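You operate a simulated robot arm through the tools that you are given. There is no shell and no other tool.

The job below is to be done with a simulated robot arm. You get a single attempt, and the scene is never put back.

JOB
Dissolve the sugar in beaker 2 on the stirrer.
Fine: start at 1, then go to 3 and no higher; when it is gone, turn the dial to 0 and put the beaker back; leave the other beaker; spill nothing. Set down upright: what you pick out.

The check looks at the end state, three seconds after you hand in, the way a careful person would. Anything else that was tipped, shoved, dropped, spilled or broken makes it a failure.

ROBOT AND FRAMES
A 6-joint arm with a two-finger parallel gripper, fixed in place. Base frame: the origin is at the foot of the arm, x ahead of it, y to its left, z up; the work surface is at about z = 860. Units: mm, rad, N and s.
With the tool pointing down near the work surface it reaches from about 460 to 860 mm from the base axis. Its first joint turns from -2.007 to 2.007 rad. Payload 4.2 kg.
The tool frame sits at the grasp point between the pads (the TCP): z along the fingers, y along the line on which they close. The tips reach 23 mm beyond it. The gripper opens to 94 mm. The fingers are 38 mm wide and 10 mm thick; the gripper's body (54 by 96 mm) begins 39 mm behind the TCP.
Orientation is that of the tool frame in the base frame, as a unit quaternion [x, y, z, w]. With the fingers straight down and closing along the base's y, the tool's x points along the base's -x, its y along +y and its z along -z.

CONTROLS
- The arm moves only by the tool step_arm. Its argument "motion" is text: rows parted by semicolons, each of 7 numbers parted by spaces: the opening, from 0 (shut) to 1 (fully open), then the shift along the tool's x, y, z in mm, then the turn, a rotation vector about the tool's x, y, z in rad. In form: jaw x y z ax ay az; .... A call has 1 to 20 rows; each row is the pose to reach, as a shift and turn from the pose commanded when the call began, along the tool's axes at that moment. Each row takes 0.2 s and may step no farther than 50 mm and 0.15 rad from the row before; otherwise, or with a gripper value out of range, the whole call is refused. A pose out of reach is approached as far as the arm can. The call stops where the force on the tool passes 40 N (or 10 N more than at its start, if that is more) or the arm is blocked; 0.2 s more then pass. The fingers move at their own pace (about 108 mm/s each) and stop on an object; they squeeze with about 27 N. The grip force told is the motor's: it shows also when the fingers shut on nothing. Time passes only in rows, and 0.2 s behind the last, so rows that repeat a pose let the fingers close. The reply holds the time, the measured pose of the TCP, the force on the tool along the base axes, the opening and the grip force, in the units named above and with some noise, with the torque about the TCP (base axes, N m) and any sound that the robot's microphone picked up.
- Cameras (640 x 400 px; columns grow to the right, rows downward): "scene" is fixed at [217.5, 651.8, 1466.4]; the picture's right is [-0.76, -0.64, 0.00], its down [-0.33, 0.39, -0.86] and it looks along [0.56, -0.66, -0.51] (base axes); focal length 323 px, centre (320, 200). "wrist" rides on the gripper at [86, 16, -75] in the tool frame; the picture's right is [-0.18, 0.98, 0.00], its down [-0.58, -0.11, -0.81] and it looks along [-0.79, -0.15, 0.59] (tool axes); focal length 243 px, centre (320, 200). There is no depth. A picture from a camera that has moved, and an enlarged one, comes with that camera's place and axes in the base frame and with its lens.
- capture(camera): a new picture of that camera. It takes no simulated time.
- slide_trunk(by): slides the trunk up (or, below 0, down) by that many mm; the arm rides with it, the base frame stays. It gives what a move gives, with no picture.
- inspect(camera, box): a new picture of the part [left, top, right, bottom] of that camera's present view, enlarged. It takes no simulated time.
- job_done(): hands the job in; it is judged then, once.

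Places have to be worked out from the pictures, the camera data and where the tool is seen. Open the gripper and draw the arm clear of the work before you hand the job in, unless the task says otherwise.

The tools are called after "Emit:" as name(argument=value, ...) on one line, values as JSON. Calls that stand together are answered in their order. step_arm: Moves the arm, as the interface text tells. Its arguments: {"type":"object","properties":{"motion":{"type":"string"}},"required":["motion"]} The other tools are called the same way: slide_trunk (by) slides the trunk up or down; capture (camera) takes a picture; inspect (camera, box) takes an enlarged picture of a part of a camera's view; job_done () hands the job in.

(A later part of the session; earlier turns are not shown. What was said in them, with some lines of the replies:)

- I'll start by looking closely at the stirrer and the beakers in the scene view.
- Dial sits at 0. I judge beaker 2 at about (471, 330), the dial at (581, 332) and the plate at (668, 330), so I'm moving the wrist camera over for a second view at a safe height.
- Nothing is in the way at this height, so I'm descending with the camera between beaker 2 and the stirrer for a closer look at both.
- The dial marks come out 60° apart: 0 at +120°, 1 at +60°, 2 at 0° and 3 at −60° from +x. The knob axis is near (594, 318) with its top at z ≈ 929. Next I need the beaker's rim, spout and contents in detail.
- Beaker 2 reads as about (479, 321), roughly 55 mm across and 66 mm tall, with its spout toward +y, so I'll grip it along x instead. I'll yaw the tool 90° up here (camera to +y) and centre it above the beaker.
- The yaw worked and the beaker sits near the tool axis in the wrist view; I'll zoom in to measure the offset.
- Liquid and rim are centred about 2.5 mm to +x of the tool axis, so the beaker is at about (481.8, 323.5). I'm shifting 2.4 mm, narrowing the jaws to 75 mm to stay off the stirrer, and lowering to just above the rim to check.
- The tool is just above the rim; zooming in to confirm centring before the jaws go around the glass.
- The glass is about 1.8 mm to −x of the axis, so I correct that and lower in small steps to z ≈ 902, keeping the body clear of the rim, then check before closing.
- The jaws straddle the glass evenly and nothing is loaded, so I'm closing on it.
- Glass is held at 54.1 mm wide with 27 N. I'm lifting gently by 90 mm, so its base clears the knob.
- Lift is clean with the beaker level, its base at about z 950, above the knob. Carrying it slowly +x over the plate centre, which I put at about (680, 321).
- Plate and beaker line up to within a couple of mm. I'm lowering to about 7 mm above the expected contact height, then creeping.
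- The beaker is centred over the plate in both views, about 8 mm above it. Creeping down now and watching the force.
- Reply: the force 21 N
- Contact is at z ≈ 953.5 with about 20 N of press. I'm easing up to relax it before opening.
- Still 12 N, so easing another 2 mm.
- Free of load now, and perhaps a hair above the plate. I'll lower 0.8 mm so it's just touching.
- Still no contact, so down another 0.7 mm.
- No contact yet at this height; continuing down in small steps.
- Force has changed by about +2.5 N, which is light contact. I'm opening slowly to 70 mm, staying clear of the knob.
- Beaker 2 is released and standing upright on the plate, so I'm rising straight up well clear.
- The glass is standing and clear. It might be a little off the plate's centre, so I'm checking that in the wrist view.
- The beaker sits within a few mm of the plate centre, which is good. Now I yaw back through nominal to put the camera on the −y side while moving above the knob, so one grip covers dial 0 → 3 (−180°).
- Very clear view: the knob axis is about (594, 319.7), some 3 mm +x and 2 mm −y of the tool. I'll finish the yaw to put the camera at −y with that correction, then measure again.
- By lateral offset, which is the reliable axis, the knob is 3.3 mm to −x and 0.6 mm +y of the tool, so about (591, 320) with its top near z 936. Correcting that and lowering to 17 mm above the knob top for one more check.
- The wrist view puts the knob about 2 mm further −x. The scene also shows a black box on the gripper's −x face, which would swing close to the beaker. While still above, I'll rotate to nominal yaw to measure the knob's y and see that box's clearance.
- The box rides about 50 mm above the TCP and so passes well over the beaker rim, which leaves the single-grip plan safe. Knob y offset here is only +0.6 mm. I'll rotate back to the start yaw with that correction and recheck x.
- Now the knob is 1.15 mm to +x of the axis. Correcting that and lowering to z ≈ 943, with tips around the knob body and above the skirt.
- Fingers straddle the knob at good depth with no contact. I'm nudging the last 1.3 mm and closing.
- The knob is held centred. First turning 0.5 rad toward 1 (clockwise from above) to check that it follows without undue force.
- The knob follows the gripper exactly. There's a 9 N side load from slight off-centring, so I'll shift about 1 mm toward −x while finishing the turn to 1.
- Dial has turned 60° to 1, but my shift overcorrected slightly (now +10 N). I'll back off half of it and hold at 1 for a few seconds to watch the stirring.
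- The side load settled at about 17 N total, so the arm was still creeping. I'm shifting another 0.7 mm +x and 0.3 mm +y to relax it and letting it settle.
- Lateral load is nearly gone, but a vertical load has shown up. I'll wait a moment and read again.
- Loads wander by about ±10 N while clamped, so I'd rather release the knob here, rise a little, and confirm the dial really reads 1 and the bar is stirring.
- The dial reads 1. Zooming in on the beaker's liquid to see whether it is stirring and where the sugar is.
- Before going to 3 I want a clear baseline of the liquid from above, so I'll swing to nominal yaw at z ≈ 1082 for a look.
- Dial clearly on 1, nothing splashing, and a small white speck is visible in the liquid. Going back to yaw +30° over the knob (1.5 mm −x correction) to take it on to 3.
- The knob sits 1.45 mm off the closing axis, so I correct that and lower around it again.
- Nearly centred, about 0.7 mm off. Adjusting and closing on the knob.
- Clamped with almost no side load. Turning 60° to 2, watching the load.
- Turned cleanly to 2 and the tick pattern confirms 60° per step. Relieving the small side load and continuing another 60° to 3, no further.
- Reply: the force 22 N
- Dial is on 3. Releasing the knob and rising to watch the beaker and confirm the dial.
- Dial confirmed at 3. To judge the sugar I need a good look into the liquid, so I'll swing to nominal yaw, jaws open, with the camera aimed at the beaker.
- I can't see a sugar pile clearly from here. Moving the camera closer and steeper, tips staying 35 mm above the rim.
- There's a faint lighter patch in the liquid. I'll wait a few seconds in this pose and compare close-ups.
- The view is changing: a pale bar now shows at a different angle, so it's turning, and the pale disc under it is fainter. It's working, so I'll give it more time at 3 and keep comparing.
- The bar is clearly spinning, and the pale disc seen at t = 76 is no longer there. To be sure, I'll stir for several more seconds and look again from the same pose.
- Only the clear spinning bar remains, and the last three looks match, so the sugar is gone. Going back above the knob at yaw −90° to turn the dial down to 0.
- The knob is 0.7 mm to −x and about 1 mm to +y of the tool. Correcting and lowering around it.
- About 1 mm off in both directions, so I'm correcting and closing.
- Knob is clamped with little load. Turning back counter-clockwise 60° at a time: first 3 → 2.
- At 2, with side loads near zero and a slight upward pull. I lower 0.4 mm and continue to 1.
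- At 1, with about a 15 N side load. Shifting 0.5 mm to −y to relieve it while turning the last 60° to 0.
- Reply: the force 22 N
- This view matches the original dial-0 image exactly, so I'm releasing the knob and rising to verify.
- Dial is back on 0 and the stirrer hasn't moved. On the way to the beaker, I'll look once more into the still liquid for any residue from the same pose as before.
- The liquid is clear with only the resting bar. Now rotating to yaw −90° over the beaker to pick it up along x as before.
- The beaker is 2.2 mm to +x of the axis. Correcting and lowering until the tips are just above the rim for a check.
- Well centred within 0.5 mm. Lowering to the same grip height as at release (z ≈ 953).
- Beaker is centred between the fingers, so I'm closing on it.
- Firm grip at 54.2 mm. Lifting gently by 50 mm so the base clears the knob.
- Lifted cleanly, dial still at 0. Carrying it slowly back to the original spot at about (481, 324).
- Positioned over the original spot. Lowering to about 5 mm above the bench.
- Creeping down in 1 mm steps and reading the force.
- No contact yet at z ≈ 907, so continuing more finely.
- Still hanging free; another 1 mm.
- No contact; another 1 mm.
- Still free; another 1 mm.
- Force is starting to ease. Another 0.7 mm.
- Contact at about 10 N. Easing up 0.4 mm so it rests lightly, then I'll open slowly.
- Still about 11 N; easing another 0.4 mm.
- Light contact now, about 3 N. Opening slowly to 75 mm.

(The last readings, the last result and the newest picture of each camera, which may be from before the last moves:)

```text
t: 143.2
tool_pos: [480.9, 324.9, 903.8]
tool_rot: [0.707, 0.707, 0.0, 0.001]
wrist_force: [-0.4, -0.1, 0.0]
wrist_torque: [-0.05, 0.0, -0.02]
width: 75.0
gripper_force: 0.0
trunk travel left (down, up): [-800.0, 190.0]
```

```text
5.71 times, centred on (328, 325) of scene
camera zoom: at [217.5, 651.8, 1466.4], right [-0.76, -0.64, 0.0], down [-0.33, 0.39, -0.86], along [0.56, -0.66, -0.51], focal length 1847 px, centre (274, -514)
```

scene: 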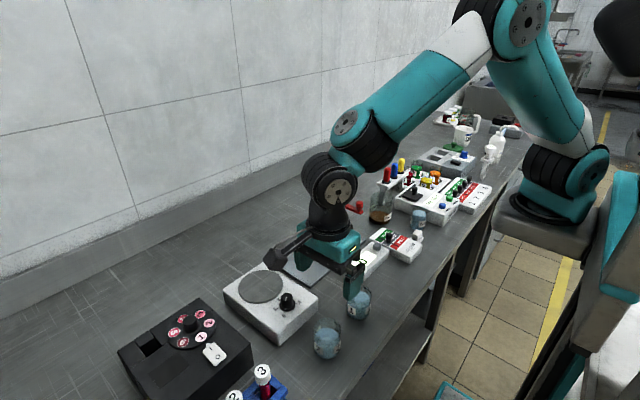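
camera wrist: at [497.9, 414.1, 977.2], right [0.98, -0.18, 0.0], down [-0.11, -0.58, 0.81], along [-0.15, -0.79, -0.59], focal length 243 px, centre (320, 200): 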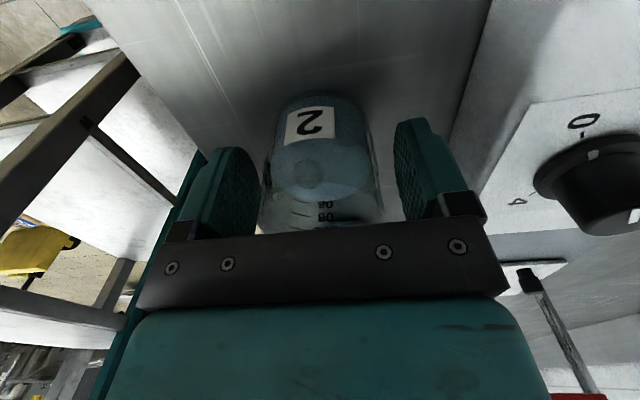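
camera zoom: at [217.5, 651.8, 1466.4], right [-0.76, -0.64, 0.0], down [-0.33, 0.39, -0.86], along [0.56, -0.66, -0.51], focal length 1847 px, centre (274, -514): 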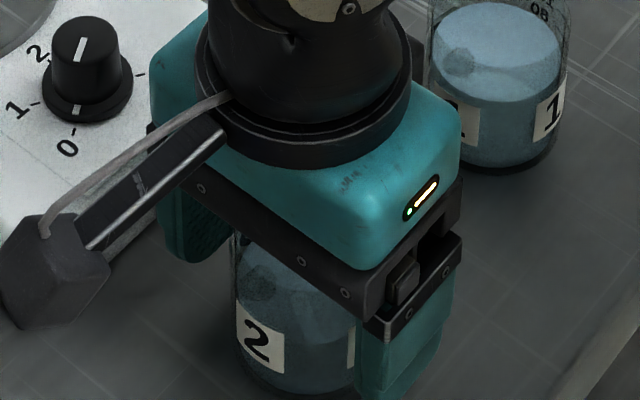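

Beaker 2 is released and standing where it started. I'm rising straight up, well clear.

Emit:
step_arm(motion="0.8 0 0 -5 0 0 0; 0.8 0 0 -20 0 0 0; 0.8 0 0 -45 0 0 0; 0.8 0 0 -80 0 0 0; 0.8 0 0 -120 0 0 0; 0.8 0 0 -160 0 0 0; 0.8 0 0 -200 0 0 0; 0.8 0 0 -245 0 0 0; 0.9 0 0 -290 0 0 0; 1 0 0 -320 0 0 0; 1 0 0 -320 0 0 0")

Emit:
capture(camera="scene")

Emit:
inspect(camera="scene", box=[200, 240, 400, 365])

Emit:
inspect(camera="scene", box=[260, 275, 324, 315])

Emit:
inspect(camera="scene", box=[280, 305, 376, 365])

```text
t: 145.6
tool_pos: [482.8, 322.1, 1224.8]
tool_rot: [0.707, 0.707, 0.0, 0.0]
wrist_force: [-0.5, 0.0, -0.9]
wrist_torque: [0.0, 0.01, 0.01]
width: 94.2
gripper_force: 0.0
trunk travel left (down, up): [-800.0, 190.0]
```

```text
taken
```

scene: 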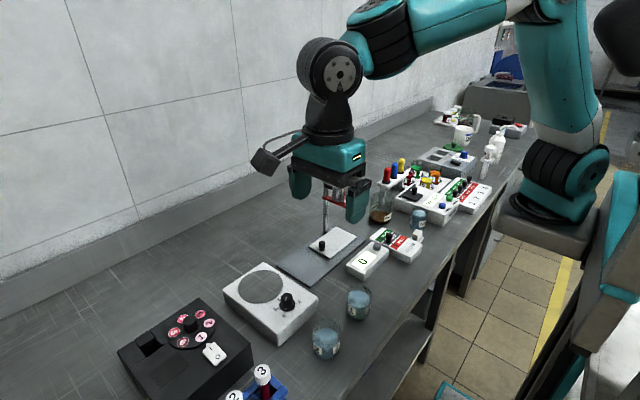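

```text
3.20 times, centred on (300, 302) of scene
camera zoom: at [217.5, 651.8, 1466.4], right [-0.76, -0.64, 0.0], down [-0.33, 0.39, -0.86], along [0.56, -0.66, -0.51], focal length 1034 px, centre (384, -128)
```

zoom: 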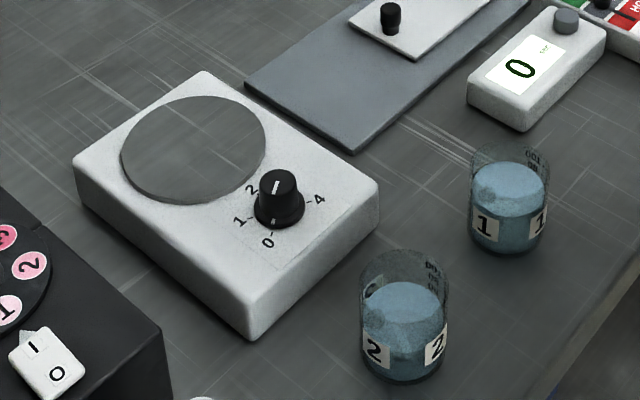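

```text
10.00 times, centred on (292, 295) of scene
camera zoom: at [217.5, 651.8, 1466.4], right [-0.76, -0.64, 0.0], down [-0.33, 0.39, -0.86], along [0.56, -0.66, -0.51], focal length 3232 px, centre (600, -750)
```

zoom: 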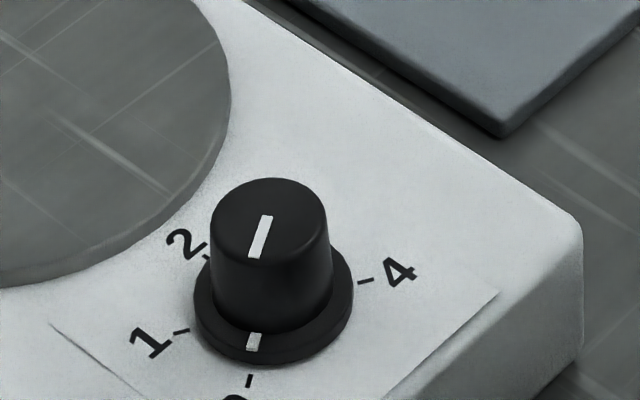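

```text
6.67 times, centred on (328, 335) of scene
camera zoom: at [217.5, 651.8, 1466.4], right [-0.76, -0.64, 0.0], down [-0.33, 0.39, -0.86], along [0.56, -0.66, -0.51], focal length 2155 px, centre (267, -700)
```

zoom: 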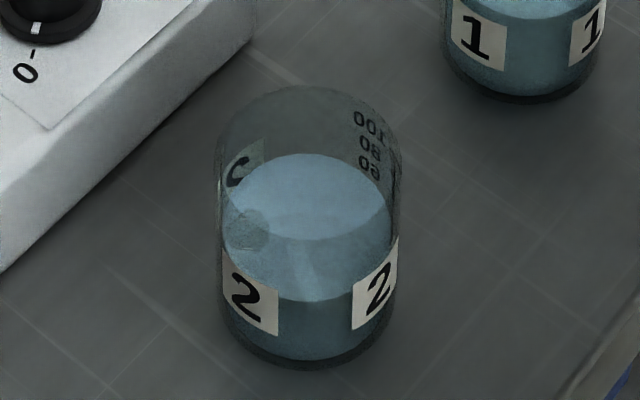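

Everything is in place: dial at 0, stirrer and beaker 1 unmoved, beaker 2 within about 2 mm of its original spot. One last close look for any sugar residue before handing in.

Emit:
inspect(camera="scene", box=[308, 322, 344, 362])

Emit:
inspect(camera="scene", box=[342, 282, 378, 322])

Emit:
capture(camera="wrist")

```text
10.00 times, centred on (326, 342) of scene
camera zoom: at [217.5, 651.8, 1466.4], right [-0.76, -0.64, 0.0], down [-0.33, 0.39, -0.86], along [0.56, -0.66, -0.51], focal length 3232 px, centre (260, -1220)
```

zoom: 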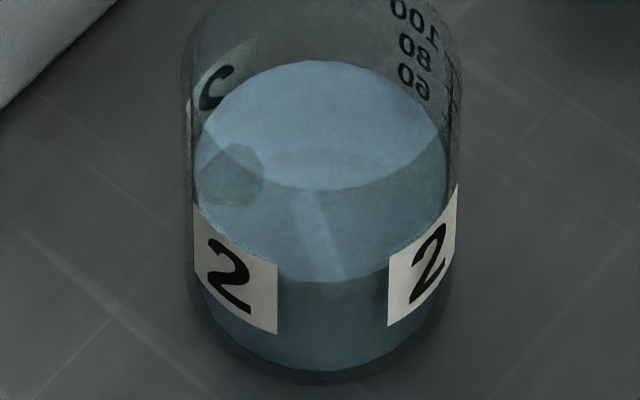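

```text
10.00 times, centred on (360, 302) of scene
camera zoom: at [217.5, 651.8, 1466.4], right [-0.76, -0.64, 0.0], down [-0.33, 0.39, -0.86], along [0.56, -0.66, -0.51], focal length 3232 px, centre (-80, -820)
```

zoom: 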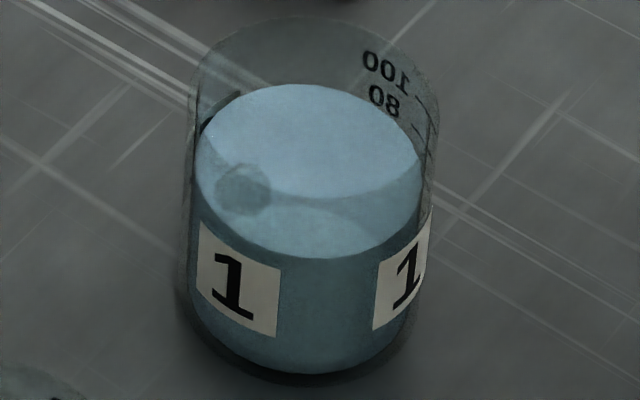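

```text
taken
camera wrist: at [499.0, 410.3, 1299.2], right [0.98, -0.18, 0.0], down [-0.11, -0.58, 0.81], along [-0.15, -0.79, -0.59], focal length 243 px, centre (320, 200)
```

wrist: 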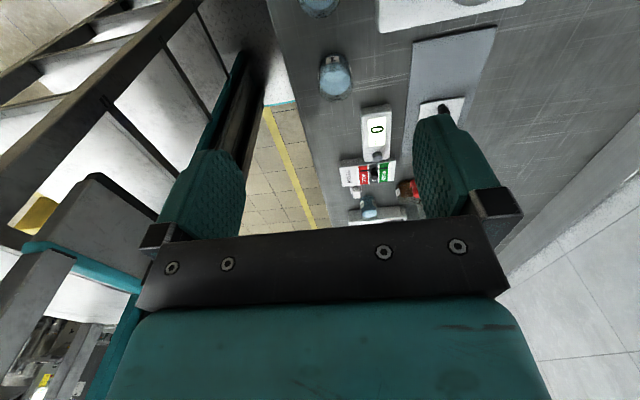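

Beaker 1 still shows its pale sugar disc, while beaker 2 shows only the clear bar, so the sugar there is dissolved. The dial is at 0, beaker 2 is upright in its place, the gripper is open and the arm is clear, so I'm handing in.

Emit:
job_done()

```text
The job is handed in.
```

The job is handed in. The sugar in beaker 2 has dissolved, and the beaker is back upright within about 2 mm of where it started.

- **Stirring:** The dial went from 0 to 1, stayed there about 16 seconds, then passed through 2 to 3 and never went higher. It ran at 3 for a bit over half a minute. By the end I could see only the stir bar in beaker 2, with the pale disc of sugar gone.
- **End state:** The dial reads 0, and I saw no sign of a spill. The stirrer and beaker 1 look unmoved, and beaker 1 still shows its sugar. The gripper is open and the arm is raised clear of the bench.

While I was turning the dial, the arm pressed sideways on the knob, up to about 18 N. The last pictures show the stirrer in the same place as at the start.
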